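You operate a simulated robot arm through the tools that you are given. There is no shell and no other tool. Be economical: measure what you need, move in short steps, check, and stop when the job is done.

The job below is to be done with a simulated two-armed robot. You get a single attempt, and the scene is never put back.

TASK
Twist the sprinkles shut, screw the custard cap on and put both in the middle drawer.
Fine: turn the shaker top back to its stop; both stand upright; shut the drawer. Set down upright: shaker tub, carton.
Where things are to end (x, y in the base frame): shaker tub within 60 mm of [650, 160]; carton within 60 mm of [650, 20].

Only the result counts: the job must be done as asked and must still hold three seconds after the hand-in. Knocking over, shifting, dropping, spilling or breaking anything else fails it. A push-on lid holds only when it is set on centred and level and pressed home; a screw cap is set on level and turned clockwise until tight.

THE ROBOT
Two 7-joint arms with two-finger parallel grippers on one trunk, on a base that drives. Base frame: it is fixed to the floor where the robot stands at the start and does not move with it; the origin is under the middle of the robot, x ahead of it, y to its left, z up; the surface under the hand at the start is at about z = 910. Units: mm, degrees, N and s.
The left shoulder is at the start at [110, 169, 1539], the right one opposite. With the tool pointing down near the work surface each hand reaches from about 400 to 720 mm from the robot's upright axis, wherever it stands, measured 20 degrees to its own side. Places, roughly: middle side unit drawer [700, 0, 500]; middle side unit drawer inside [800, 0, 500]; shaker top [600, -200, 1000]; syrup carton lid [800, 0, 600]. Payload 1.57 kg a hand.
The TCP of each hand is the grasp point between the finger pads, 30 mm short of the fingertips. In the tool frame z runs along the fingers and y along their closing line. Largest opening 80 mm; finger width 17, thickness 12; the body of the gripper, 40 by 82 mm, starts 80 mm behind the TCP.
Orientation is that of the tool frame in the base frame, as a unit quaternion [w, x, y, z]. With the fingers straight down and closing along the base's y, the tool's x points along the base's -x, its y along +y and its z along -z.

THE INTERFACE
- The arms move only by the tool step_arm. It takes "left_plan", "right_plan" or both (then of equal length, played together; a hand with none holds still); each is a list of rows, each an object of numbers (a shift or turn left out is 0, a gripper value left out holds the last): "dx", "dy", "dz": the shift along the base's x, y, z in units of 300 mm (1.0 is 300 mm); "wx", "wy", "wz": the turn, a rotation vector about the base's x, y, z in units of 90 degrees (1.0 is 90 degrees); "jaw": the finger opening in mm, from 0 to 80. In form: [{"dx": .., "dy": .., "dz": .., "wx": .., "wy": .., "wz": .., "jaw": ..}, ...]. A call has 1 to 8 rows; each row is the pose to reach, as a shift and turn from the pose commanded when the call began. A call with a number of a shift or a turn outside -1 to 1 is refused whole. Rows are played at 5 a second. More than 50 mm and 8.6 degrees between two rows, or a gripper value outside its range, and nothing of the call is played. Where a pose cannot be reached the arm comes as near as it can. A force on the tool above 60 N (or 10 N above the force at the start of the call, whichever is more), or a blocked arm, ends the call early, and 0.2 s more pass. The fingers move at their own pace (about 72 mm/s each) and stop on an object; they squeeze with about 26 N. The grip force told is the motor's: it shows also when the fingers shut on nothing. Time passes only in rows, and 0.2 s behind the last, so rows that repeat a pose let the fingers close. The reply holds the time, the measured pose of the TCP, the force on the tool along the base axes, the opening and the grip force, in the units named above and with some noise, with the torque about the TCP (base axes, N m) and any sound that the robot's microphone picked up.
- Cameras (640 x 400 px; columns grow to the right, rows downward): "scene" is now at [148.9, -11.3, 1709]; the picture's right is [-0.17, -0.99, 0.00], its down [-0.84, 0.14, -0.52] and it looks along [0.52, -0.09, -0.85] (base axes); focal length 228 px, centre (320, 200). "left" rides on the left gripper at [72, 7, -122] in its tool frame; the picture's right is [-0.09, 1.00, 0.00], its down [-0.84, -0.08, -0.54] and it looks along [-0.54, -0.05, 0.84] (tool axes); focal length 238 px, centre (320, 200). "right" rides on the right gripper at [72, -7, -122] in its tool frame; the picture's right is [0.09, 1.00, 0.00], its down [-0.84, 0.08, -0.54] and it looks along [-0.54, 0.05, 0.84] (tool axes); focal length 238 px, centre (320, 200). There is no depth. A picture from a camera that has moved, and an enlarged one, comes with that camera's place and axes in the base frame and with its lens.
- capture(camera): a new picture of that camera. No time passes.
- raise_lower(by): slides the trunk up (or, below 0, down) by that many mm; the arms and the scene camera ride with it, the base frame stays. It gives what a move gives, with no picture.
- drive_base(legs): drives the robot by 1 to 6 legs, each [ahead, left, turn to the left] in mm, mm and degrees, along the robot's own axes; the way and the turn of a leg run together, so that a leg with both is an arc; at most 1500 mm and 180 degrees a leg. The arms and the cameras ride along, it lands a little off, and it stops where it bumps. It gives what a move gives.
- pan_tilt(pan, tilt): turns the head with the scene camera to pan (to the left, within 86 degrees either way) and tilt (down, from -29 to 69), counted from straight ahead of the robot. It gives what a move gives.
- enlarge(camera, box): a new picture of the part [left, top, right, bottom] of that camera's present view, enlarged. No time passes.
- job_done(): hands the job in; it is judged then, once.

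Work in short steps. Places have to be worked out from the pictures, the camera data and where the tool is seen: move nearer, look again, correct. Check each grasp and each placing, and mend what went wrong. You have 120 turns and 108 pictures in all, those below and enlarged ones among them. Open the grippers and draw the arms clear of the work before you hand the job in, unless the task says otherwise; then end with one line.

The tools are called after "Call:" by a JSON object that holds its "op" and its "data". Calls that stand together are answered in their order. step_arm: Moves the arms, as the interface text tells. Its arguments: {"type":"object","properties":{"left_plan":{"type":"array"},"right_plan":{"type":"array"}},"required":[]} The other tools are called the same way: raise_lower (by) slides the trunk up or down; drive_base (legs) drives the base; pan_tilt (pan, tilt) turns the head that bears the scene camera; capture (camera) takes a picture; enlarge (camera, box) takes an enlarged picture of a part of a camera's view; job_done () hands the job in.

At the start:

```text
t: 0.0
left_eef_pos: [683.3, 195.9, 1287.2]
left_orientation: [0.001, 0.0, 1.0, 0.0]
left_ft_force: [0.3, 0.7, -0.5]
left_torque: [0.02, 0.01, 0.0]
left_opening: 80.0
left_grasp_force: 0.1
right_eef_pos: [632.5, -325.9, 1287.1]
right_orientation: [0.0, 0.001, 1.0, 0.0]
right_ft_force: [-0.3, -0.1, 0.3]
right_torque: [0.01, 0.06, -0.02]
right_opening: 80.0
right_grasp_force: 0.0
trunk travel left (down, up): [-853.0, 37.0]
robot x, y, heading: [2.6, 2.8, 0.0]
head pan, tilt: [-9.6, 58.4]
```

scene: 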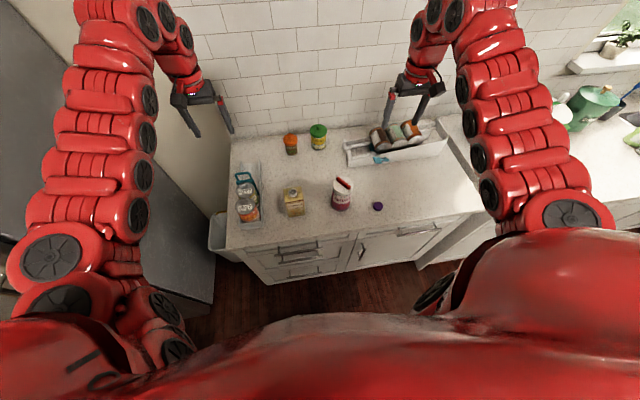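
right: 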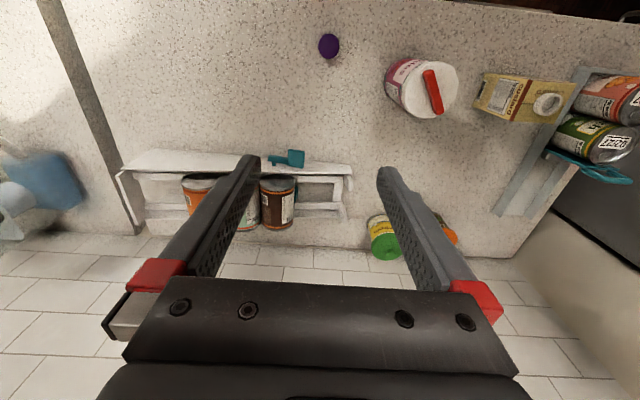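
left: 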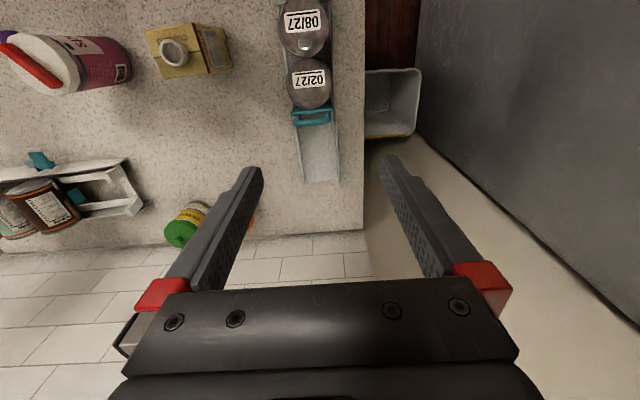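

I start by looking closely at the worktop, with the shaker, carton, purple cap and drawers in view.

Call:
{"op": "enlarge", "data": {"camera": "scene", "box": [220, 110, 480, 290]}}

Call:
{"op": "enlarge", "data": {"camera": "right", "box": [300, 20, 640, 230]}}

```text
2.22 times, centred on (350, 200) of scene
camera zoom: at [148.9, -11.3, 1709.0], right [-0.17, -0.99, 0.0], down [-0.84, 0.14, -0.52], along [0.52, -0.09, -0.85], focal length 506 px, centre (253, 200)
```

zoom: 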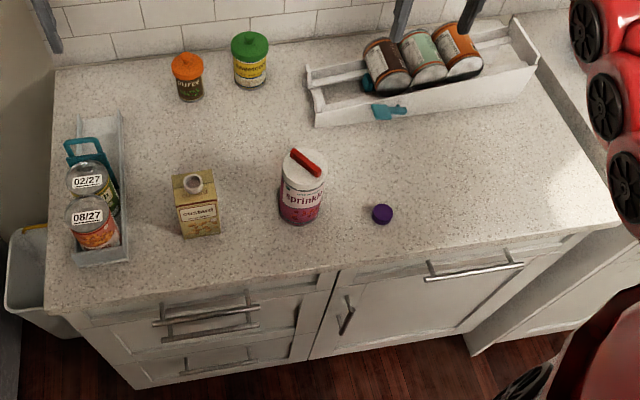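

```text
1.88 times, centred on (470, 125) of right
camera zoom: at [559.5, -333.2, 1408.5], right [-0.09, 1.0, 0.0], down [0.84, 0.08, 0.54], along [0.54, 0.05, -0.84], focal length 449 px, centre (38, 341)
```

zoom: 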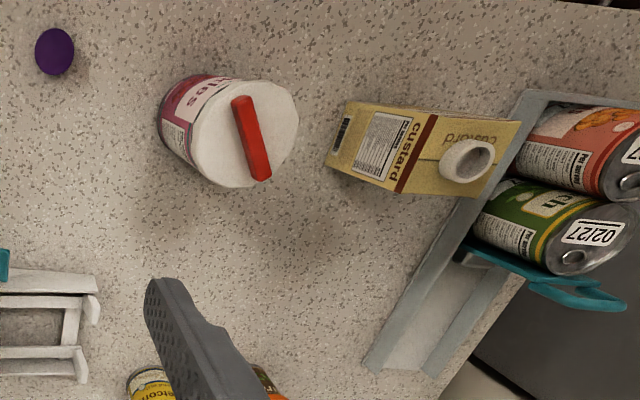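

The purple cap sits near [562,-320], the shaker near [620,-177] and the carton near [620,7]. I move the right hand back so its camera looks over the shaker and cap.

Call:
{"op": "step_arm", "data": {"right_plan": [{"dx": -0.12, "dy": 0.06, "dz": -0.05}, {"dx": -0.24, "dy": 0.12, "dz": -0.1}, {"dx": -0.36, "dy": 0.18, "dz": -0.15}, {"dx": -0.48, "dy": 0.24, "dz": -0.2}, {"dx": -0.55, "dy": 0.3, "dz": -0.25}]}}

Call:
{"op": "capture", "data": {"camera": "right"}}

Call:
{"op": "pan_tilt", "data": {"pan": 0, "tilt": 67}}

Call:
{"op": "capture", "data": {"camera": "scene"}}

```text
t: 1.2
left_eef_pos: [684.2, 197.7, 1287.5]
left_orientation: [0.0, 0.0, 1.0, 0.0]
left_ft_force: [0.4, 0.1, 1.3]
left_torque: [0.01, -0.02, -0.01]
left_opening: 80.0
left_grasp_force: 0.0
right_eef_pos: [604.2, -307.8, 1271.6]
right_orientation: [-0.002, 0.001, 1.0, 0.001]
right_ft_force: [-0.1, 0.3, -0.3]
right_torque: [-0.02, -0.01, -0.01]
right_opening: 80.0
right_grasp_force: 0.0
right hand out of reach, approached as far as the arm can: row 1, 2, 3, 4, 5
trunk travel left (down, up): [-853.0, 37.0]
robot x, y, heading: [0.5, 1.6, -0.0]
head pan, tilt: [-9.6, 58.4]
```

```text
102 pictures are left
camera right: at [529.8, -316.6, 1393.0], right [-0.09, 1.0, 0.0], down [0.84, 0.08, 0.54], along [0.54, 0.05, -0.84], focal length 238 px, centre (320, 200)
```

right: 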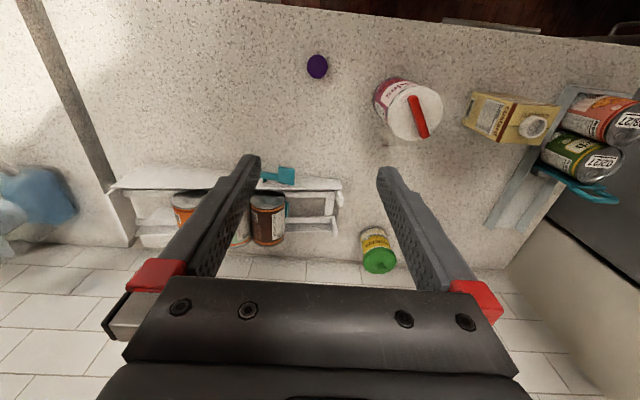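

```text
t: 1.9
left_eef_pos: [684.7, 197.2, 1287.5]
left_orientation: [0.0, 0.001, 1.0, 0.0]
left_ft_force: [0.4, -0.7, 0.0]
left_torque: [-0.01, -0.01, 0.02]
left_opening: 80.2
left_grasp_force: 0.1
right_eef_pos: [602.0, -309.5, 1271.4]
right_orientation: [-0.002, -0.001, 1.0, 0.0]
right_ft_force: [0.6, 0.3, -0.1]
right_torque: [-0.01, 0.0, -0.02]
right_opening: 79.9
right_grasp_force: 0.1
trunk travel left (down, up): [-853.0, 37.0]
robot x, y, heading: [0.5, -3.1, -0.0]
head pan, tilt: [0.0, 67.0]
```

```text
101 pictures are left
camera scene: at [139.8, 0.1, 1699.5], right [0.0, -1.0, 0.0], down [-0.92, 0.0, -0.39], along [0.39, 0.0, -0.92], focal length 228 px, centre (320, 200)
```

scene: 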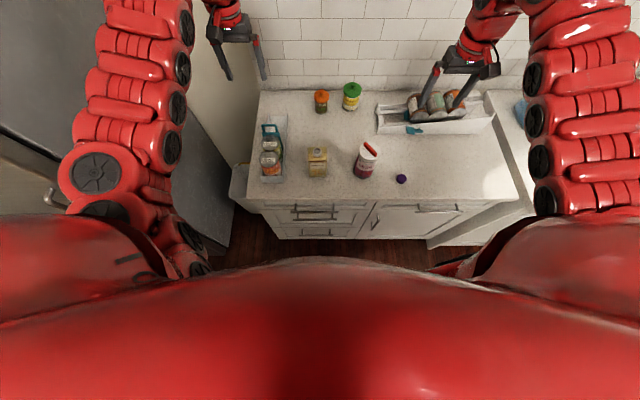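

The hand cannot retract while it is this high, so I lower it first and then pull it back.

Call:
{"op": "step_arm", "data": {"right_plan": [{"dz": -0.15}, {"dz": -0.3}, {"dz": -0.42}, {"dx": -0.14, "dz": -0.42}, {"dx": -0.28, "dz": -0.42, "dy": 0.06}, {"dx": -0.4, "dz": -0.42, "dy": 0.15}, {"dx": -0.4, "dz": -0.42, "dy": 0.25}]}}

Call:
{"op": "capture", "data": {"camera": "right"}}

```text
t: 3.5
left_eef_pos: [684.9, 196.8, 1287.6]
left_orientation: [-0.001, -0.001, 1.0, 0.0]
left_ft_force: [-0.1, -0.3, 0.4]
left_torque: [0.01, -0.03, -0.02]
left_opening: 80.5
left_grasp_force: 0.1
right_eef_pos: [615.1, -317.7, 1224.8]
right_orientation: [0.0, 0.0, 1.0, -0.001]
right_ft_force: [0.5, 0.2, 0.2]
right_torque: [0.0, 0.01, -0.01]
right_opening: 80.0
right_grasp_force: 0.1
right hand out of reach, approached as far as the arm can: row 1, 2, 3, 4, 5, 6, 7
trunk travel left (down, up): [-853.0, 37.0]
robot x, y, heading: [0.9, 0.4, -0.0]
head pan, tilt: [0.0, 67.0]
```

```text
100 pictures are left
camera right: at [541.7, -325.6, 1346.1], right [-0.09, 1.0, 0.0], down [0.84, 0.08, 0.54], along [0.54, 0.05, -0.84], focal length 238 px, centre (320, 200)
```

right: 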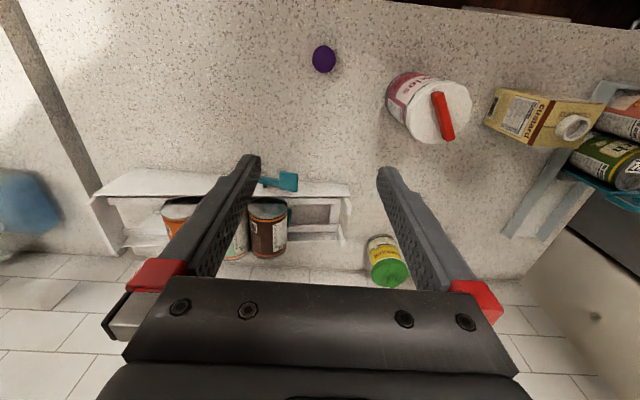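

The commanded pose probably ran ahead of the reachable one, so I command a move forward to a pose that can be reached.

Call:
{"op": "step_arm", "data": {"right_plan": [{"dx": 0.15}, {"dx": 0.3}, {"dx": 0.45}, {"dx": 0.5}, {"dx": 0.5}]}}

Call:
{"op": "capture", "data": {"camera": "right"}}

```text
t: 4.7
left_eef_pos: [685.2, 196.1, 1286.5]
left_orientation: [0.0, 0.001, 1.0, 0.001]
left_ft_force: [1.3, 0.7, -0.1]
left_torque: [0.03, 0.06, 0.0]
left_opening: 80.1
left_grasp_force: 0.1
right_eef_pos: [709.3, -312.6, 1225.3]
right_orientation: [0.0, 0.0, 1.0, 0.0]
right_ft_force: [-0.5, -0.5, -0.2]
right_torque: [0.0, 0.02, 0.01]
right_opening: 80.1
right_grasp_force: 0.1
right hand out of reach, approached as far as the arm can: row 3, 4, 5
trunk travel left (down, up): [-853.0, 37.0]
robot x, y, heading: [-0.3, 0.1, -0.0]
head pan, tilt: [0.0, 67.0]
```

```text
99 pictures are left
camera right: at [636.0, -319.6, 1345.6], right [-0.09, 1.0, 0.0], down [0.84, 0.08, 0.54], along [0.54, 0.05, -0.84], focal length 238 px, centre (320, 200)
```

right: 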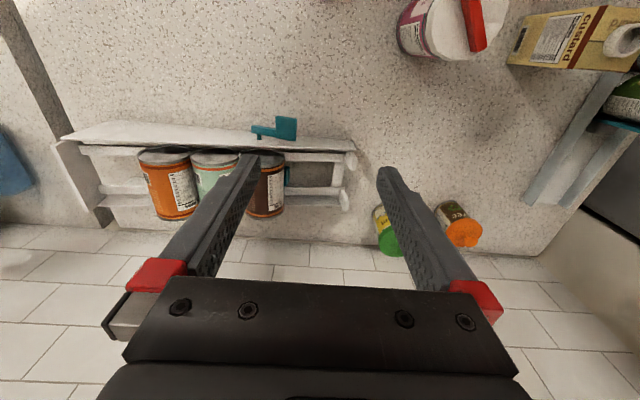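

The commanded pose resets to the reached one, and close-in reach only opens up lower down. I bring the hand back a little, lower it, then pull it back.

Call:
{"op": "step_arm", "data": {"right_plan": [{"dx": -0.14, "dz": -0.05}, {"dx": -0.2, "dz": -0.18}, {"dx": -0.22, "dz": -0.32}, {"dx": -0.22, "dz": -0.45}, {"dx": -0.36, "dz": -0.45}, {"dx": -0.5, "dz": -0.45}, {"dx": -0.6, "dz": -0.45, "dy": 0.1}, {"dx": -0.64, "dz": -0.45, "dy": 0.2}]}}

Call:
{"op": "capture", "data": {"camera": "right"}}

```text
t: 6.5
left_eef_pos: [683.5, 197.8, 1286.8]
left_orientation: [0.0, 0.0, 1.0, -0.001]
left_ft_force: [0.2, 0.2, 0.4]
left_torque: [0.0, -0.01, 0.0]
left_opening: 79.9
left_grasp_force: 0.1
right_eef_pos: [618.0, -272.4, 1054.5]
right_orientation: [-0.004, 0.0, 1.0, -0.001]
right_ft_force: [0.0, 1.2, -1.0]
right_torque: [-0.01, -0.01, 0.01]
right_opening: 79.9
right_grasp_force: 0.1
right hand out of reach, approached as far as the arm can: row 5, 6, 7, 8
trunk travel left (down, up): [-853.0, 37.0]
robot x, y, heading: [-2.1, 1.3, -0.0]
head pan, tilt: [0.0, 67.0]
```

```text
98 pictures are left
camera right: at [545.9, -279.9, 1176.2], right [-0.09, 1.0, 0.0], down [0.84, 0.08, 0.54], along [0.53, 0.05, -0.84], focal length 238 px, centre (320, 200)
```

right: 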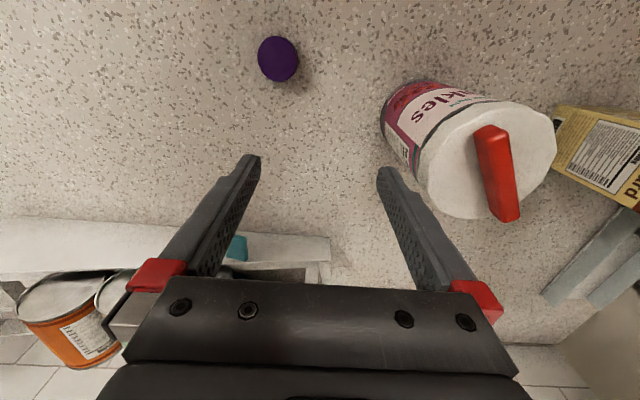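

The shaker and cap are clear now. I test whether the hand can come closer from here in small moves.

Call:
{"op": "step_arm", "data": {"right_plan": [{"dz": -0.05, "dx": -0.05}, {"dz": -0.1, "dx": -0.1}, {"dz": -0.1, "dx": -0.15}]}}

Call:
{"op": "enlarge", "data": {"camera": "right", "box": [340, 40, 640, 230]}}

```text
t: 7.3
left_eef_pos: [683.3, 196.6, 1288.9]
left_orientation: [-0.001, 0.0, 1.0, 0.0]
left_ft_force: [-0.6, -0.2, 0.1]
left_torque: [0.01, 0.0, -0.01]
left_opening: 79.9
left_grasp_force: 0.2
right_eef_pos: [599.5, -278.6, 1013.8]
right_orientation: [-0.002, 0.0, 1.0, 0.0]
right_ft_force: [-0.8, -0.1, -0.4]
right_torque: [0.0, -0.01, -0.01]
right_opening: 79.8
right_grasp_force: 0.1
right hand out of reach, approached as far as the arm can: row 1, 2, 3
trunk travel left (down, up): [-853.0, 37.0]
robot x, y, heading: [-0.3, 2.9, 0.1]
head pan, tilt: [0.0, 67.0]
```

```text
2.11 times, centred on (490, 135) of right
camera zoom: at [526.8, -286.1, 1135.0], right [-0.09, 1.0, 0.0], down [0.84, 0.08, 0.54], along [0.54, 0.05, -0.84], focal length 502 px, centre (-38, 337)
```

zoom: 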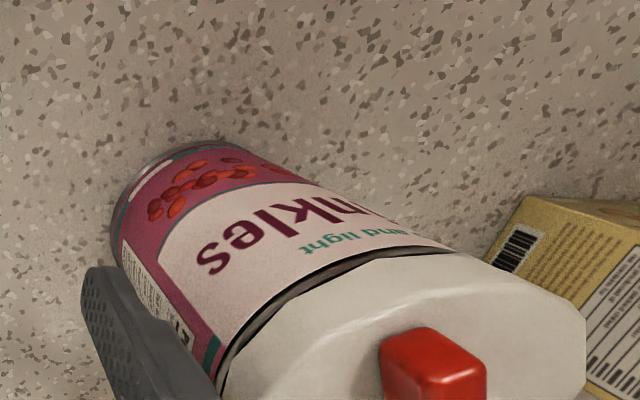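

Reach closes in at about 650 mm. I raise the hand clear and back the base up by 60 mm.

Call:
{"op": "step_arm", "data": {"right_plan": [{"dz": 0.12}, {"dz": 0.25}, {"dz": 0.4}]}}

Call:
{"op": "drive_base", "data": {"legs": [[-60, 0, 0]]}}

Call:
{"op": "capture", "data": {"camera": "right"}}

Call:
{"op": "enlarge", "data": {"camera": "scene", "box": [230, 80, 550, 280]}}

```text
t: 8.1
left_eef_pos: [683.2, 196.3, 1287.8]
left_orientation: [0.0, 0.0, 1.0, 0.0]
left_ft_force: [0.7, -1.0, 1.0]
left_torque: [-0.04, -0.04, -0.03]
left_opening: 79.8
left_grasp_force: 0.1
right_eef_pos: [633.8, -286.0, 1132.7]
right_orientation: [-0.001, 0.0, 1.0, 0.001]
right_ft_force: [0.2, -0.3, -0.2]
right_torque: [-0.01, -0.03, 0.02]
right_opening: 80.1
right_grasp_force: 0.0
right hand out of reach, approached as far as the arm can: row 1, 2, 3
trunk travel left (down, up): [-853.0, 37.0]
robot x, y, heading: [1.0, -2.6, -0.3]
head pan, tilt: [0.0, 67.0]
```

```text
t: 9.1
left_eef_pos: [630.9, 197.8, 1283.7]
left_orientation: [-0.003, 0.0, 1.0, 0.0]
left_ft_force: [0.1, -0.5, 0.8]
left_torque: [0.01, 0.06, -0.04]
left_opening: 80.0
left_grasp_force: 0.0
right_eef_pos: [579.3, -284.6, 1128.0]
right_orientation: [-0.004, 0.001, 1.0, 0.001]
right_ft_force: [0.7, 0.6, 0.3]
right_torque: [0.0, 0.04, -0.03]
right_opening: 80.0
right_grasp_force: 0.0
trunk travel left (down, up): [-853.0, 37.0]
robot x, y, heading: [-58.3, -1.1, 0.1]
head pan, tilt: [0.0, 67.0]
```

```text
96 pictures are left
camera right: at [507.4, -293.2, 1250.2], right [-0.09, 1.0, 0.0], down [0.84, 0.08, 0.54], along [0.53, 0.05, -0.84], focal length 238 px, centre (320, 200)
```

right: 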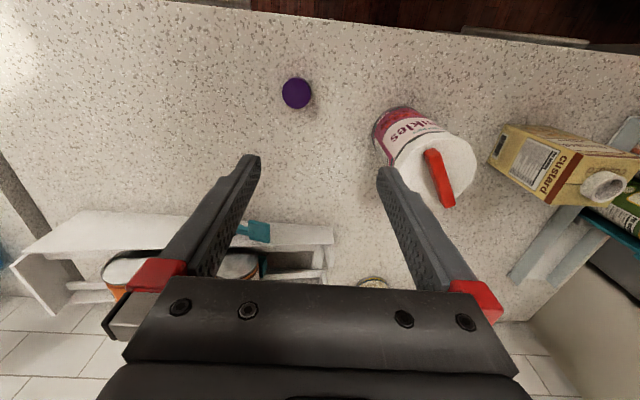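

```text
2.00 times, centred on (390, 180) of scene
camera zoom: at [88.2, 0.0, 1698.7], right [0.0, -1.0, 0.0], down [-0.92, 0.0, -0.39], along [0.39, 0.0, -0.92], focal length 455 px, centre (180, 240)
```

zoom: 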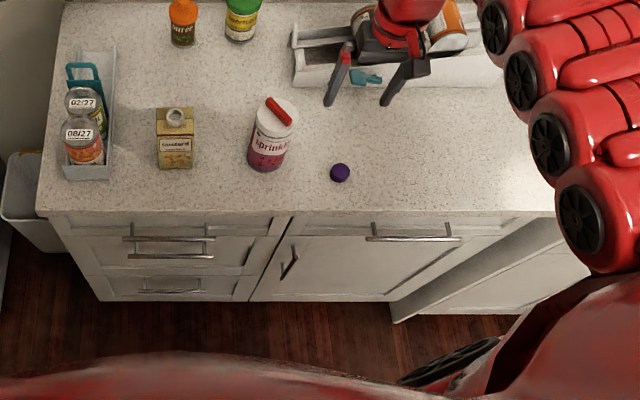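

The shaker top is near [600,-173] with its bar top around z 1045. I place the right hand above it at z about 1130 to look closely.

Call:
{"op": "step_arm", "data": {"right_plan": [{"dx": 0.02, "dy": 0.13}, {"dx": 0.05, "dy": 0.26}, {"dx": 0.07, "dy": 0.37}, {"dx": 0.07, "dy": 0.37}]}}

Call:
{"op": "capture", "data": {"camera": "right"}}

```text
t: 10.1
left_eef_pos: [624.8, 197.5, 1287.2]
left_orientation: [0.0, 0.0, 1.0, 0.0]
left_ft_force: [-0.2, -0.1, -0.5]
left_torque: [0.02, 0.01, 0.04]
left_opening: 79.9
left_grasp_force: 0.0
right_eef_pos: [596.0, -173.6, 1130.7]
right_orientation: [-0.002, 0.0, 1.0, 0.001]
right_ft_force: [-0.2, -0.2, 0.6]
right_torque: [0.01, 0.02, -0.04]
right_opening: 79.9
right_grasp_force: 0.1
trunk travel left (down, up): [-853.0, 37.0]
robot x, y, heading: [-59.5, 1.1, 0.0]
head pan, tilt: [0.0, 67.0]
```

```text
94 pictures are left
camera right: at [524.1, -182.0, 1252.9], right [-0.09, 1.0, 0.0], down [0.84, 0.08, 0.54], along [0.54, 0.05, -0.84], focal length 238 px, centre (320, 200)
```

right: 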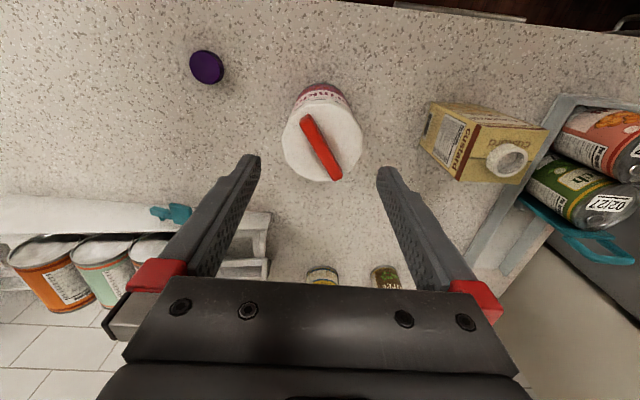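

The shaker is centred at about [601,-173], and the bar runs roughly 31° from +x toward +y. I look for markings on the top.

Call:
{"op": "enlarge", "data": {"camera": "right", "box": [260, 70, 390, 200]}}

Call:
{"op": "enlarge", "data": {"camera": "right", "box": [410, 80, 560, 200]}}

```text
3.08 times, centred on (325, 135) of right
camera zoom: at [524.1, -182.0, 1252.9], right [-0.09, 1.0, 0.0], down [0.84, 0.08, 0.54], along [0.54, 0.05, -0.84], focal length 733 px, centre (305, 400)
```

zoom: 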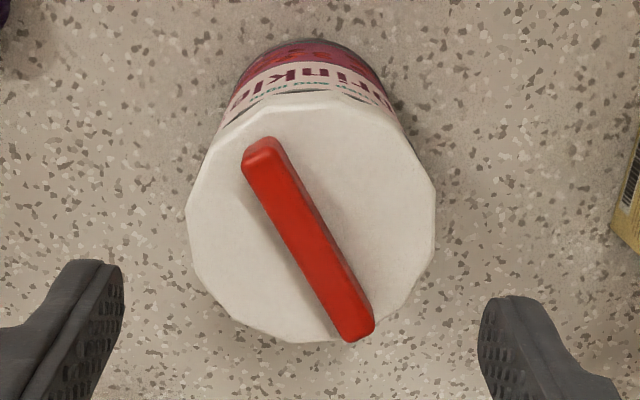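

```text
3.33 times, centred on (485, 140) of right
camera zoom: at [524.1, -182.0, 1252.9], right [-0.09, 1.0, 0.0], down [0.84, 0.08, 0.54], along [0.54, 0.05, -0.84], focal length 794 px, centre (-230, 400)
```

zoom: 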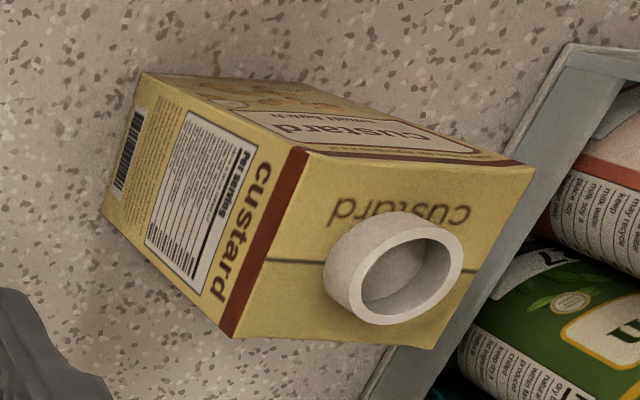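

No markings are visible. I turn the hand +33° to align with the bar, narrow the jaw to 50 mm and lower it part way.

Call:
{"op": "step_arm", "data": {"right_plan": [{"wz": 0.09, "jaw": 50}, {"wz": 0.18}, {"wz": 0.27}, {"wz": 0.36, "dx": 0.015}, {"wz": 0.36, "dx": 0.015, "dz": -0.08}, {"wz": 0.36, "dx": 0.015, "dz": -0.12}]}}

Call:
{"op": "enlarge", "data": {"camera": "right", "box": [220, 60, 420, 240]}}

```text
t: 11.5
left_eef_pos: [624.5, 196.9, 1287.0]
left_orientation: [0.0, 0.0, 1.0, 0.0]
left_ft_force: [0.5, 0.1, -0.5]
left_torque: [0.02, 0.01, -0.01]
left_opening: 79.7
left_grasp_force: 0.0
right_eef_pos: [600.6, -174.1, 1094.9]
right_orientation: [-0.001, -0.28, 0.96, 0.0]
right_ft_force: [0.6, -0.7, -0.5]
right_torque: [0.02, 0.0, 0.03]
right_opening: 49.8
right_grasp_force: 0.1
trunk travel left (down, up): [-853.0, 37.0]
robot x, y, heading: [-61.7, -1.5, -0.2]
head pan, tilt: [0.0, 67.0]
```

```text
2.22 times, centred on (320, 150) of right
camera zoom: at [542.3, -219.2, 1216.6], right [-0.61, 0.79, 0.0], down [0.66, 0.52, 0.54], along [0.43, 0.33, -0.84], focal length 530 px, centre (320, 311)
```

zoom: 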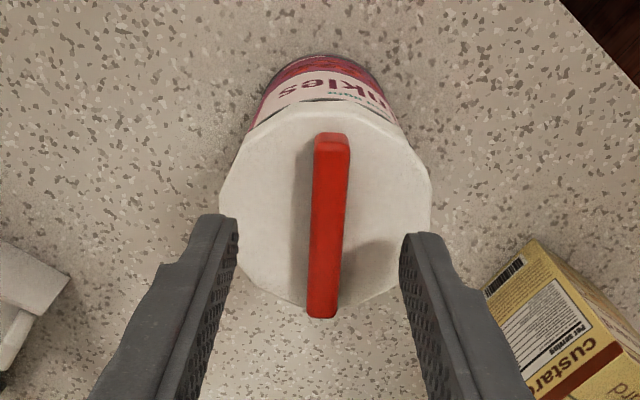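

The bar is well aligned between the fingers. I lower toward the lid.

Call:
{"op": "step_arm", "data": {"right_plan": [{"dz": -0.04}, {"dz": -0.07}, {"dz": -0.09}]}}

Call:
{"op": "enlarge", "data": {"camera": "right", "box": [220, 60, 420, 240]}}

```text
t: 12.4
left_eef_pos: [617.5, 196.9, 1291.9]
left_orientation: [0.003, 0.0, 1.0, 0.0]
left_ft_force: [-0.4, 0.6, -0.2]
left_torque: [0.0, -0.02, 0.02]
left_opening: 80.1
left_grasp_force: 0.0
right_eef_pos: [599.2, -175.7, 1077.3]
right_orientation: [0.009, -0.278, 0.96, -0.003]
right_ft_force: [-7.7, -0.8, 44.0]
right_torque: [0.95, 1.13, 0.01]
right_opening: 53.0
right_grasp_force: 1.4
trunk travel left (down, up): [-853.0, 37.0]
robot x, y, heading: [-60.0, -1.9, -0.2]
head pan, tilt: [0.0, 67.0]
stopped in row 3 (right hand): the force on the tool passed its limit at 64 N (the readings are from after the stop); the commanded pose is now the measured one
```

```text
2.22 times, centred on (320, 150) of right
camera zoom: at [538.9, -220.3, 1196.8], right [-0.61, 0.79, -0.01], down [0.66, 0.51, 0.55], along [0.44, 0.33, -0.83], focal length 530 px, centre (320, 311)
```

zoom: 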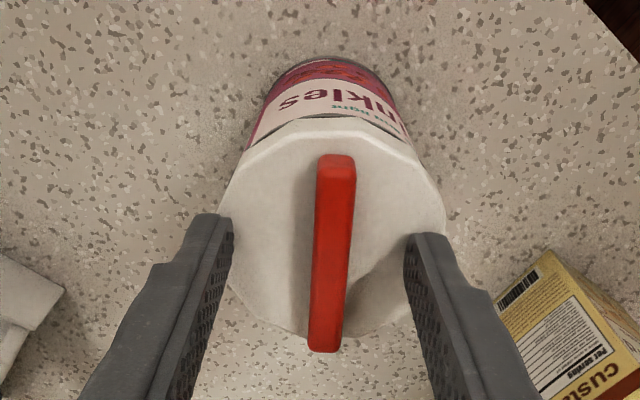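

The fingertips touch the lid, so its top is about z 1046. I back off 4 mm and close on the bar.

Call:
{"op": "step_arm", "data": {"right_plan": [{"dz": 0.013}, {"dz": 0.013, "jaw": 0}, {"dz": 0.013, "jaw": 0}, {"dz": 0.013, "jaw": 0}]}}

Call:
{"op": "enlarge", "data": {"camera": "right", "box": [220, 60, 420, 240]}}

```text
t: 13.4
left_eef_pos: [620.5, 198.9, 1288.3]
left_orientation: [0.001, -0.001, 1.0, -0.001]
left_ft_force: [-0.4, 0.5, 1.2]
left_torque: [-0.05, -0.01, -0.02]
left_opening: 80.0
left_grasp_force: 0.0
right_eef_pos: [600.6, -173.3, 1076.8]
right_orientation: [0.005, -0.278, 0.96, -0.002]
right_ft_force: [-9.3, 4.6, 21.4]
right_torque: [0.49, 0.68, 0.02]
right_opening: 10.3
right_grasp_force: 26.4
trunk travel left (down, up): [-853.0, 37.0]
robot x, y, heading: [-61.9, -2.8, 0.0]
head pan, tilt: [0.0, 67.0]
```

```text
2.22 times, centred on (320, 150) of right
camera zoom: at [540.7, -218.0, 1197.7], right [-0.61, 0.79, -0.01], down [0.66, 0.52, 0.55], along [0.44, 0.33, -0.84], focal length 530 px, centre (320, 311)
```

zoom: 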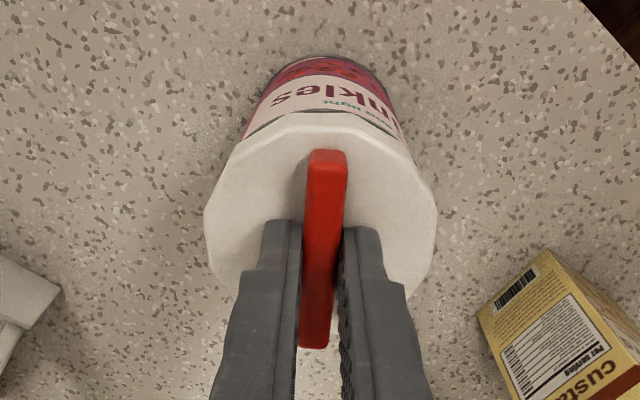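

The grip on the bar is good, but it sits about 10 mm past the disc's centre. I open, shift back and regrip.

Call:
{"op": "step_arm", "data": {"right_plan": [{"dz": 0.012, "jaw": 30}, {"dz": 0.012, "jaw": 30}, {"dz": 0.012, "dx": -0.026, "dy": -0.016, "jaw": 30}, {"dz": 0.012, "dx": -0.026, "dy": -0.016, "jaw": 0}, {"dz": 0.008, "dx": -0.026, "dy": -0.016, "jaw": 0}, {"dz": 0.008, "dx": -0.026, "dy": -0.016, "jaw": 0}]}}

Call:
{"op": "enlarge", "data": {"camera": "right", "box": [220, 60, 420, 240]}}

```text
t: 14.8
left_eef_pos: [623.2, 197.9, 1288.1]
left_orientation: [0.002, 0.001, 1.0, -0.002]
left_ft_force: [0.1, 0.4, 0.2]
left_torque: [-0.02, 0.03, -0.05]
left_opening: 80.0
left_grasp_force: 0.1
right_eef_pos: [593.7, -178.0, 1078.9]
right_orientation: [0.005, -0.279, 0.96, -0.003]
right_ft_force: [-2.3, 4.8, 9.5]
right_torque: [0.57, 0.04, 0.05]
right_opening: 10.8
right_grasp_force: 25.8
trunk travel left (down, up): [-853.0, 37.0]
robot x, y, heading: [-58.4, 1.4, 0.1]
head pan, tilt: [0.0, 67.0]
```

```text
2.22 times, centred on (320, 150) of right
camera zoom: at [535.1, -223.5, 1199.3], right [-0.61, 0.79, -0.01], down [0.66, 0.51, 0.55], along [0.44, 0.33, -0.84], focal length 530 px, centre (320, 311)
```

zoom: 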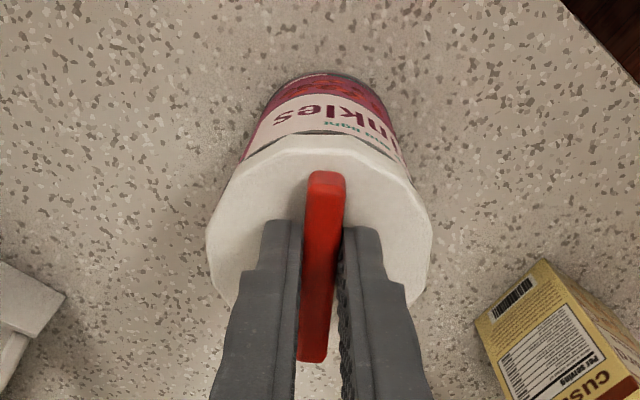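

The grip is now centred. I twist clockwise 24° and watch the torque.

Call:
{"op": "step_arm", "data": {"right_plan": [{"wz": -0.09}, {"wz": -0.18}, {"wz": -0.27}]}}

Call:
{"op": "enlarge", "data": {"camera": "right", "box": [220, 60, 420, 240]}}

```text
t: 15.6
left_eef_pos: [624.4, 197.5, 1286.4]
left_orientation: [0.001, -0.001, 1.0, -0.002]
left_ft_force: [-0.6, -1.4, 0.2]
left_torque: [0.03, -0.01, -0.04]
left_opening: 80.1
left_grasp_force: 0.0
right_eef_pos: [595.4, -177.9, 1078.8]
right_orientation: [0.005, -0.069, 0.998, -0.003]
right_ft_force: [0.1, 6.9, 13.7]
right_torque: [0.52, 0.02, 0.04]
right_opening: 10.6
right_grasp_force: 26.4
trunk travel left (down, up): [-853.0, 37.0]
robot x, y, heading: [-58.3, 0.4, 0.1]
head pan, tilt: [0.0, 67.0]
```

```text
2.22 times, centred on (320, 150) of right
camera zoom: at [522.9, -195.6, 1199.4], right [-0.23, 0.97, -0.01], down [0.81, 0.19, 0.55], along [0.54, 0.12, -0.83], focal length 530 px, centre (320, 311)
```

zoom: 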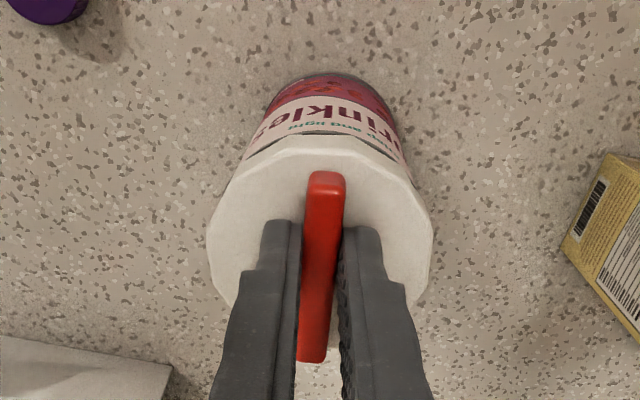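

The lid turns freely while the tub stays put. I keep turning clockwise.

Call:
{"op": "step_arm", "data": {"right_plan": [{"wz": -0.09}, {"wz": -0.18}, {"wz": -0.27}, {"wz": -0.36}, {"wz": -0.45}, {"wz": -0.54}]}}

Call:
{"op": "enlarge", "data": {"camera": "right", "box": [220, 60, 420, 240]}}

```text
t: 17.0
left_eef_pos: [624.0, 197.6, 1286.4]
left_orientation: [0.0, 0.0, 1.0, 0.0]
left_ft_force: [1.2, -0.2, -0.5]
left_torque: [0.02, 0.01, 0.01]
left_opening: 80.0
left_grasp_force: 0.0
right_eef_pos: [595.6, -178.7, 1078.7]
right_orientation: [0.003, 0.347, 0.938, -0.003]
right_ft_force: [5.2, 3.5, 11.8]
right_torque: [0.19, -0.46, 0.08]
right_opening: 10.4
right_grasp_force: 26.1
trunk travel left (down, up): [-853.0, 37.0]
robot x, y, heading: [-62.0, -0.6, 0.1]
head pan, tilt: [0.0, 67.0]
```

```text
2.22 times, centred on (320, 150) of right
camera zoom: at [534.9, -137.0, 1199.0], right [0.58, 0.82, -0.01], down [0.68, -0.48, 0.55], along [0.44, -0.32, -0.84], focal length 530 px, centre (320, 311)
```

zoom: 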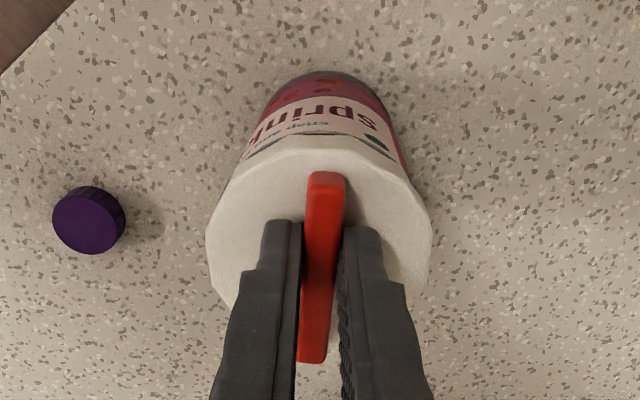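

About 73° turned with no stop yet. I continue.

Call:
{"op": "step_arm", "data": {"right_plan": [{"wz": -0.09}, {"wz": -0.18}, {"wz": -0.27}, {"wz": -0.36}, {"wz": -0.45}, {"wz": -0.54}]}}

Call:
{"op": "enlarge", "data": {"camera": "right", "box": [220, 60, 420, 240]}}

```text
t: 18.4
left_eef_pos: [623.8, 196.7, 1287.8]
left_orientation: [0.001, 0.0, 1.0, 0.0]
left_ft_force: [-0.4, 0.9, -0.2]
left_torque: [0.0, 0.03, -0.02]
left_opening: 80.0
left_grasp_force: 0.0
right_eef_pos: [594.7, -179.4, 1078.5]
right_orientation: [0.002, 0.703, 0.711, -0.004]
right_ft_force: [9.1, -0.4, 21.6]
right_torque: [-0.07, -0.61, 0.08]
right_opening: 10.8
right_grasp_force: 25.9
trunk travel left (down, up): [-853.0, 37.0]
robot x, y, heading: [-57.5, -2.2, 0.2]
head pan, tilt: [0.0, 67.0]
```

```text
2.22 times, centred on (320, 150) of right
camera zoom: at [586.6, -108.0, 1199.4], right [0.99, 0.1, 0.0], down [0.09, -0.83, 0.55], along [0.05, -0.55, -0.84], focal length 530 px, centre (320, 311)
```

zoom: 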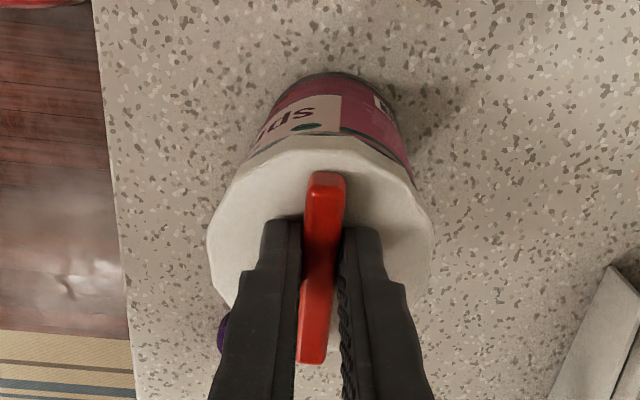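

About 122° turned and still free. I continue clockwise.

Call:
{"op": "step_arm", "data": {"right_plan": [{"wz": -0.09}, {"wz": -0.18}, {"wz": -0.27}, {"wz": -0.36}, {"wz": -0.45}]}}

Call:
{"op": "enlarge", "data": {"camera": "right", "box": [220, 60, 420, 240]}}

```text
t: 19.6
left_eef_pos: [623.7, 199.1, 1287.3]
left_orientation: [0.0, -0.002, 1.0, 0.0]
left_ft_force: [-0.4, -0.3, 0.9]
left_torque: [0.01, -0.01, -0.01]
left_opening: 79.8
left_grasp_force: 0.0
right_eef_pos: [595.0, -178.5, 1078.0]
right_orientation: [-0.002, 0.905, 0.425, -0.006]
right_ft_force: [-0.7, 1.1, 1.3]
right_torque: [0.22, -0.12, 0.05]
right_opening: 10.4
right_grasp_force: 25.9
trunk travel left (down, up): [-853.0, 37.0]
robot x, y, heading: [-57.9, 1.5, 0.2]
head pan, tilt: [0.0, 67.0]
```

```text
2.22 times, centred on (320, 150) of right
camera zoom: at [634.9, -119.1, 1197.8], right [0.82, -0.57, -0.01], down [-0.47, -0.69, 0.55], along [-0.32, -0.45, -0.84], focal length 530 px, centre (320, 311)
```

zoom: 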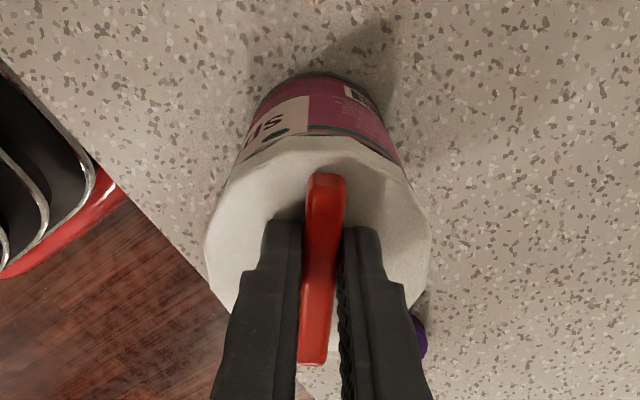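

The label moved less in view this time, so the tub may have started turning with the lid, with little downward push. I press down a little and turn 24° more to test for the stop.

Call:
{"op": "step_arm", "data": {"right_plan": [{"dz": -0.008}, {"dz": -0.008, "wz": -0.09}, {"dz": -0.008, "wz": -0.18}, {"dz": -0.008, "wz": -0.27}]}}

Call:
{"op": "enlarge", "data": {"camera": "right", "box": [220, 60, 420, 240]}}

```text
t: 20.6
left_eef_pos: [624.1, 197.3, 1287.2]
left_orientation: [0.001, 0.001, 1.0, 0.0]
left_ft_force: [-0.7, 0.2, 0.7]
left_torque: [0.01, 0.03, 0.0]
left_opening: 80.1
left_grasp_force: 0.1
right_eef_pos: [595.1, -180.2, 1077.1]
right_orientation: [0.0, 0.974, 0.224, -0.002]
right_ft_force: [3.6, 1.9, 16.5]
right_torque: [-0.08, -0.71, 0.32]
right_opening: 10.2
right_grasp_force: 25.9
trunk travel left (down, up): [-853.0, 37.0]
robot x, y, heading: [-59.6, -0.9, 0.0]
head pan, tilt: [0.0, 67.0]
```

```text
2.22 times, centred on (320, 150) of right
camera zoom: at [656.5, -143.4, 1197.4], right [0.52, -0.85, 0.0], down [-0.72, -0.44, 0.55], along [-0.47, -0.28, -0.84], focal length 530 px, centre (320, 311)
```

zoom: 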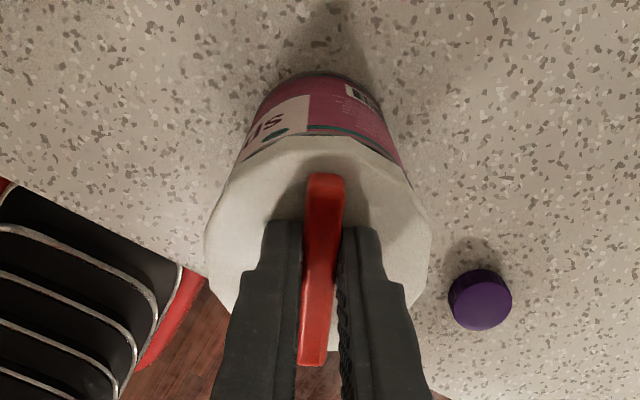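

The label no longer moves relative to the lid, and the torque rose to 0.32 N·m. The stop is reached, so I release, rise and unwind the wrist.

Call:
{"op": "step_arm", "data": {"right_plan": [{"jaw": 40}, {"jaw": 40}, {"dz": 0.1}, {"dz": 0.2, "wz": 0.09}, {"dz": 0.2, "wz": 0.18, "dy": -0.1}, {"dz": 0.2, "wz": 0.27, "dy": -0.2}, {"dz": 0.2, "wz": 0.36, "dy": -0.3}, {"dz": 0.2, "wz": 0.45, "dy": -0.4}]}}

Call:
{"op": "step_arm", "data": {"right_plan": [{"wz": 0.09}, {"wz": 0.18}, {"wz": 0.27}, {"wz": 0.36}, {"wz": 0.45}, {"wz": 0.54}, {"wz": 0.63}, {"wz": 0.72}]}}

Call:
{"op": "step_arm", "data": {"right_plan": [{"wz": 0.09}, {"wz": 0.18}, {"wz": 0.27}, {"wz": 0.36}, {"wz": 0.45}, {"wz": 0.54, "dz": -0.1}, {"wz": 0.63, "dz": -0.2}]}}

Call:
{"op": "capture", "data": {"camera": "right"}}

```text
t: 22.4
left_eef_pos: [624.9, 196.2, 1287.0]
left_orientation: [0.001, 0.001, 1.0, 0.0]
left_ft_force: [1.1, -0.3, -1.4]
left_torque: [0.02, 0.03, 0.05]
left_opening: 80.0
left_grasp_force: 0.0
right_eef_pos: [595.3, -300.0, 1133.6]
right_orientation: [-0.002, 0.836, 0.549, -0.005]
right_ft_force: [0.3, 0.2, -1.0]
right_torque: [0.0, 0.0, -0.01]
right_opening: 39.8
right_grasp_force: 0.0
trunk travel left (down, up): [-853.0, 37.0]
robot x, y, heading: [-57.4, -0.4, -0.1]
head pan, tilt: [0.0, 67.0]
```

```text
t: 24.2
left_eef_pos: [625.6, 197.0, 1286.2]
left_orientation: [0.0, 0.0, 1.0, 0.0]
left_ft_force: [0.1, 0.3, 0.4]
left_torque: [0.03, -0.01, 0.05]
left_opening: 80.0
left_grasp_force: 0.1
right_eef_pos: [595.8, -299.9, 1135.4]
right_orientation: [0.002, 0.41, 0.912, -0.004]
right_ft_force: [0.6, -0.3, -0.6]
right_torque: [0.01, 0.01, 0.0]
right_opening: 40.0
right_grasp_force: 0.0
trunk travel left (down, up): [-853.0, 37.0]
robot x, y, heading: [-56.9, 3.0, 0.1]
head pan, tilt: [0.0, 67.0]
```

```text
t: 25.8
left_eef_pos: [626.1, 196.4, 1287.3]
left_orientation: [0.0, 0.001, 1.0, 0.0]
left_ft_force: [-0.2, 0.1, 0.2]
left_torque: [-0.04, 0.0, 0.01]
left_opening: 79.9
left_grasp_force: 0.0
right_eef_pos: [595.7, -301.6, 1074.9]
right_orientation: [0.004, -0.07, 0.998, -0.003]
right_ft_force: [0.4, 0.1, 0.1]
right_torque: [-0.01, 0.0, -0.01]
right_opening: 40.0
right_grasp_force: 0.1
trunk travel left (down, up): [-853.0, 37.0]
robot x, y, heading: [-59.6, -0.3, 0.0]
head pan, tilt: [0.0, 67.0]
```

```text
82 pictures are left
camera right: at [523.8, -317.3, 1195.2], right [-0.23, 0.97, -0.01], down [0.81, 0.2, 0.55], along [0.53, 0.12, -0.84], focal length 238 px, centre (320, 200)
```

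right: 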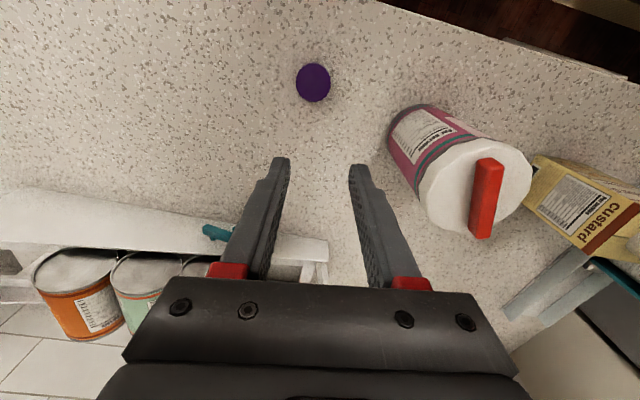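

The cap is at about [557,-319] and roughly 35 mm wide. I move the right hand above it at z 1000 with the jaw at 60 mm and check.

Call:
{"op": "step_arm", "data": {"right_plan": [{"dx": -0.05, "dy": -0.03, "dz": -0.07, "jaw": 60}, {"dx": -0.1, "dy": -0.05, "dz": -0.15}, {"dx": -0.129, "dy": -0.06, "dz": -0.25}, {"dx": -0.129, "dy": -0.06, "dz": -0.25}]}}

Call:
{"op": "capture", "data": {"camera": "right"}}

```text
t: 26.8
left_eef_pos: [625.1, 196.5, 1288.2]
left_orientation: [0.0, 0.0, 1.0, 0.0]
left_ft_force: [0.2, 0.0, -0.1]
left_torque: [0.0, 0.03, -0.02]
left_opening: 79.8
left_grasp_force: 0.1
right_eef_pos: [558.5, -317.8, 1000.1]
right_orientation: [0.004, -0.07, 0.998, -0.004]
right_ft_force: [0.3, 0.5, 0.6]
right_torque: [0.01, 0.0, 0.01]
right_opening: 59.9
right_grasp_force: 0.1
trunk travel left (down, up): [-853.0, 37.0]
robot x, y, heading: [-59.8, -2.3, -0.1]
head pan, tilt: [0.0, 67.0]
```

```text
81 pictures are left
camera right: at [484.6, -334.6, 1120.7], right [-0.23, 0.97, -0.01], down [0.81, 0.2, 0.55], along [0.53, 0.12, -0.84], focal length 238 px, centre (320, 200)
```

right: 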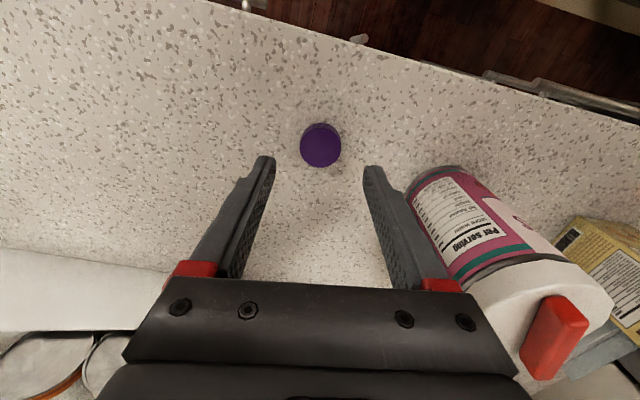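

The cap is at [554,-319.5], so I correct by a few millimetres, lower to z 946 and close.

Call:
{"op": "step_arm", "data": {"right_plan": [{"dx": -0.015, "dy": -0.005, "dz": -0.08}, {"dx": -0.015, "dy": -0.005, "dz": -0.16}, {"dx": -0.015, "dy": -0.005, "dz": -0.18}, {"dx": -0.015, "dy": -0.005, "dz": -0.18, "jaw": 0}, {"dx": -0.015, "dy": -0.005, "dz": -0.18, "jaw": 0}, {"dx": -0.015, "dy": -0.005, "dz": -0.18, "jaw": 0}]}}

Call:
{"op": "enlarge", "data": {"camera": "right", "box": [220, 60, 420, 240]}}

```text
t: 28.2
left_eef_pos: [625.4, 197.3, 1286.9]
left_orientation: [0.001, 0.0, 1.0, 0.0]
left_ft_force: [-0.3, -0.4, -0.8]
left_torque: [0.0, -0.02, -0.01]
left_opening: 80.0
left_grasp_force: 0.1
right_eef_pos: [552.3, -319.6, 946.0]
right_orientation: [0.003, -0.07, 0.998, -0.002]
right_ft_force: [-0.6, 0.4, 0.7]
right_torque: [-0.01, 0.01, 0.01]
right_opening: 33.7
right_grasp_force: 26.1
trunk travel left (down, up): [-853.0, 37.0]
robot x, y, heading: [-58.5, 1.0, 0.1]
head pan, tilt: [0.0, 67.0]
```

```text
2.22 times, centred on (320, 150) of right
camera zoom: at [480.1, -335.7, 1066.8], right [-0.23, 0.97, -0.01], down [0.81, 0.2, 0.55], along [0.53, 0.12, -0.84], focal length 530 px, centre (320, 311)
```

zoom: 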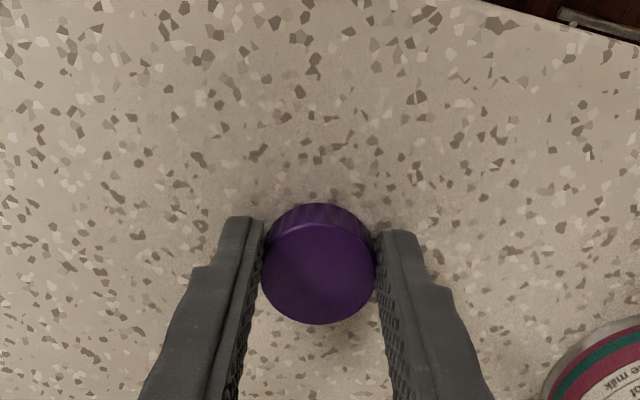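

The cap is held at 33.7 mm. I lift it, and bring the left hand over toward the carton.

Call:
{"op": "step_arm", "data": {"right_plan": [{"dz": 0.15}, {"dz": 0.3}, {"dz": 0.45}, {"dz": 0.6, "dx": 0.05}, {"dz": 0.6, "dx": 0.1}], "left_plan": [{"dz": -0.1, "dx": 0.03}, {"dz": -0.2, "dx": 0.03, "dy": -0.08}, {"dz": -0.3, "dx": 0.03, "dy": -0.18}, {"dz": -0.4, "dx": 0.03, "dy": -0.28}, {"dz": -0.45, "dx": 0.03, "dy": -0.38}]}}

Call:
{"op": "capture", "data": {"camera": "left"}}

```text
t: 29.4
left_eef_pos: [633.4, 80.0, 1150.7]
left_orientation: [-0.001, 0.0, 1.0, 0.0]
left_ft_force: [-0.2, -0.1, 0.4]
left_torque: [0.06, 0.02, -0.03]
left_opening: 79.9
left_grasp_force: 0.1
right_eef_pos: [582.0, -322.0, 1125.8]
right_orientation: [0.004, -0.07, 0.998, -0.001]
right_ft_force: [-0.3, 0.0, -0.2]
right_torque: [0.03, 0.0, -0.02]
right_opening: 33.6
right_grasp_force: 25.9
right hand out of reach, approached as far as the arm can: row 3
trunk travel left (down, up): [-853.0, 37.0]
robot x, y, heading: [-59.7, 1.0, 0.0]
head pan, tilt: [0.0, 67.0]
```

```text
79 pictures are left
camera left: at [564.0, 86.9, 1271.2], right [0.09, 1.0, 0.0], down [0.84, -0.08, 0.54], along [0.54, -0.05, -0.84], focal length 238 px, centre (320, 200)
```

left: 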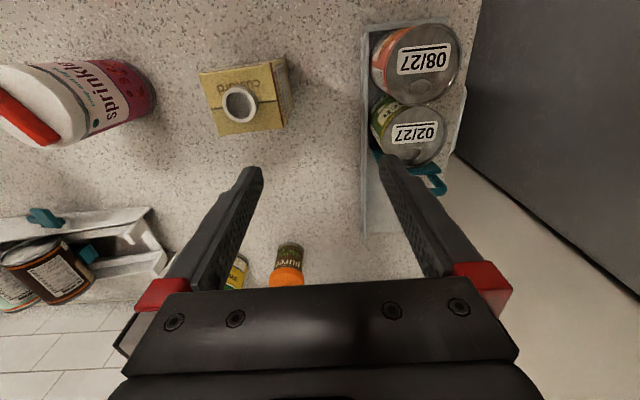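

The spout is confirmed at about [601,10,1040]. I pitch the left hand forward about 45° while moving it above the carton.

Call:
{"op": "step_arm", "data": {"left_plan": [{"wy": -0.09, "dy": -0.05}, {"wy": -0.18, "dy": -0.1}, {"wy": -0.27, "dy": -0.16}, {"wy": -0.36, "dy": -0.22}, {"wy": -0.45, "dy": -0.235}, {"wy": -0.5, "dy": -0.235}]}}

Call:
{"op": "capture", "data": {"camera": "left"}}

Call:
{"op": "capture", "data": {"camera": "scene"}}

```text
t: 30.8
left_eef_pos: [634.2, 13.7, 1152.1]
left_orientation: [0.384, 0.0, 0.923, 0.0]
left_ft_force: [-0.9, 0.6, 0.0]
left_torque: [0.02, -0.02, 0.0]
left_opening: 79.9
left_grasp_force: 0.1
right_eef_pos: [582.5, -319.8, 1126.1]
right_orientation: [0.003, -0.071, 0.997, -0.002]
right_ft_force: [-0.7, 0.3, -0.3]
right_torque: [-0.02, -0.02, 0.03]
right_opening: 33.7
right_grasp_force: 26.5
trunk travel left (down, up): [-853.0, 37.0]
robot x, y, heading: [-58.4, 0.2, 0.4]
head pan, tilt: [0.0, 67.0]
```

```text
78 pictures are left
camera left: at [497.2, 19.4, 1186.2], right [0.06, 1.0, 0.06], down [0.21, -0.08, 0.98], along [0.98, -0.05, -0.21], focal length 238 px, centre (320, 200)
```

left: 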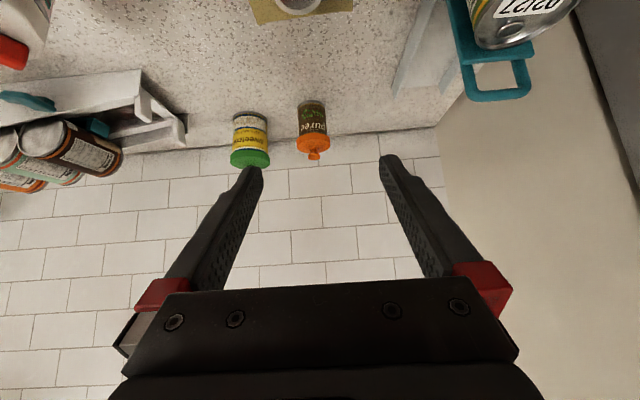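

```text
77 pictures are left
camera scene: at [80.3, 0.2, 1699.5], right [0.0, -1.0, 0.0], down [-0.92, 0.0, -0.39], along [0.39, 0.0, -0.92], focal length 228 px, centre (320, 200)
```

scene: 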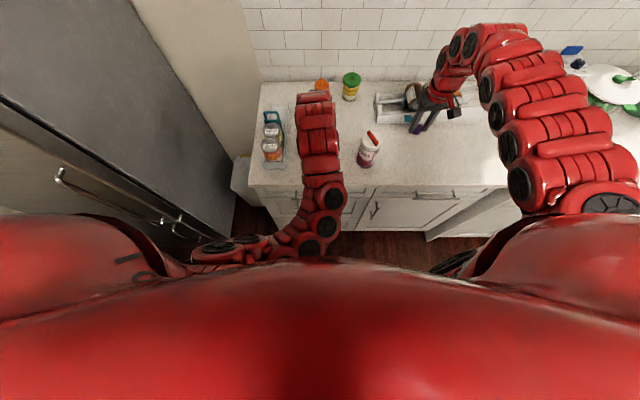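

The left hand pitches fine. I lower it to straddle the carton, first to z about 1045.

Call:
{"op": "step_arm", "data": {"left_plan": [{"dx": -0.04, "dy": -0.012, "dz": -0.1}, {"dx": -0.093, "dy": -0.012, "dz": -0.2}, {"dx": -0.093, "dy": -0.012, "dz": -0.3}, {"dx": -0.093, "dy": -0.012, "dz": -0.35}]}}

Call:
{"op": "capture", "data": {"camera": "left"}}

```text
t: 31.8
left_eef_pos: [605.6, 7.8, 1046.7]
left_orientation: [0.383, -0.001, 0.924, 0.001]
left_ft_force: [0.1, 0.1, 0.0]
left_torque: [-0.03, 0.0, 0.0]
left_opening: 79.9
left_grasp_force: 0.0
right_eef_pos: [582.5, -320.4, 1126.6]
right_orientation: [0.004, -0.07, 0.998, -0.002]
right_ft_force: [0.4, 0.0, -0.1]
right_torque: [0.01, -0.02, 0.02]
right_opening: 33.8
right_grasp_force: 26.3
trunk travel left (down, up): [-853.0, 37.0]
robot x, y, heading: [-57.2, -1.2, -0.0]
head pan, tilt: [0.0, 67.0]
```

```text
76 pictures are left
camera left: at [469.2, 15.3, 1081.6], right [0.06, 1.0, 0.07], down [0.21, -0.08, 0.97], along [0.98, -0.05, -0.21], focal length 238 px, centre (320, 200)
```

left: 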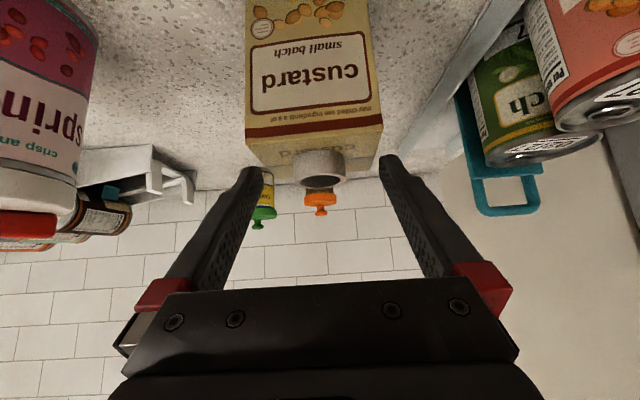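

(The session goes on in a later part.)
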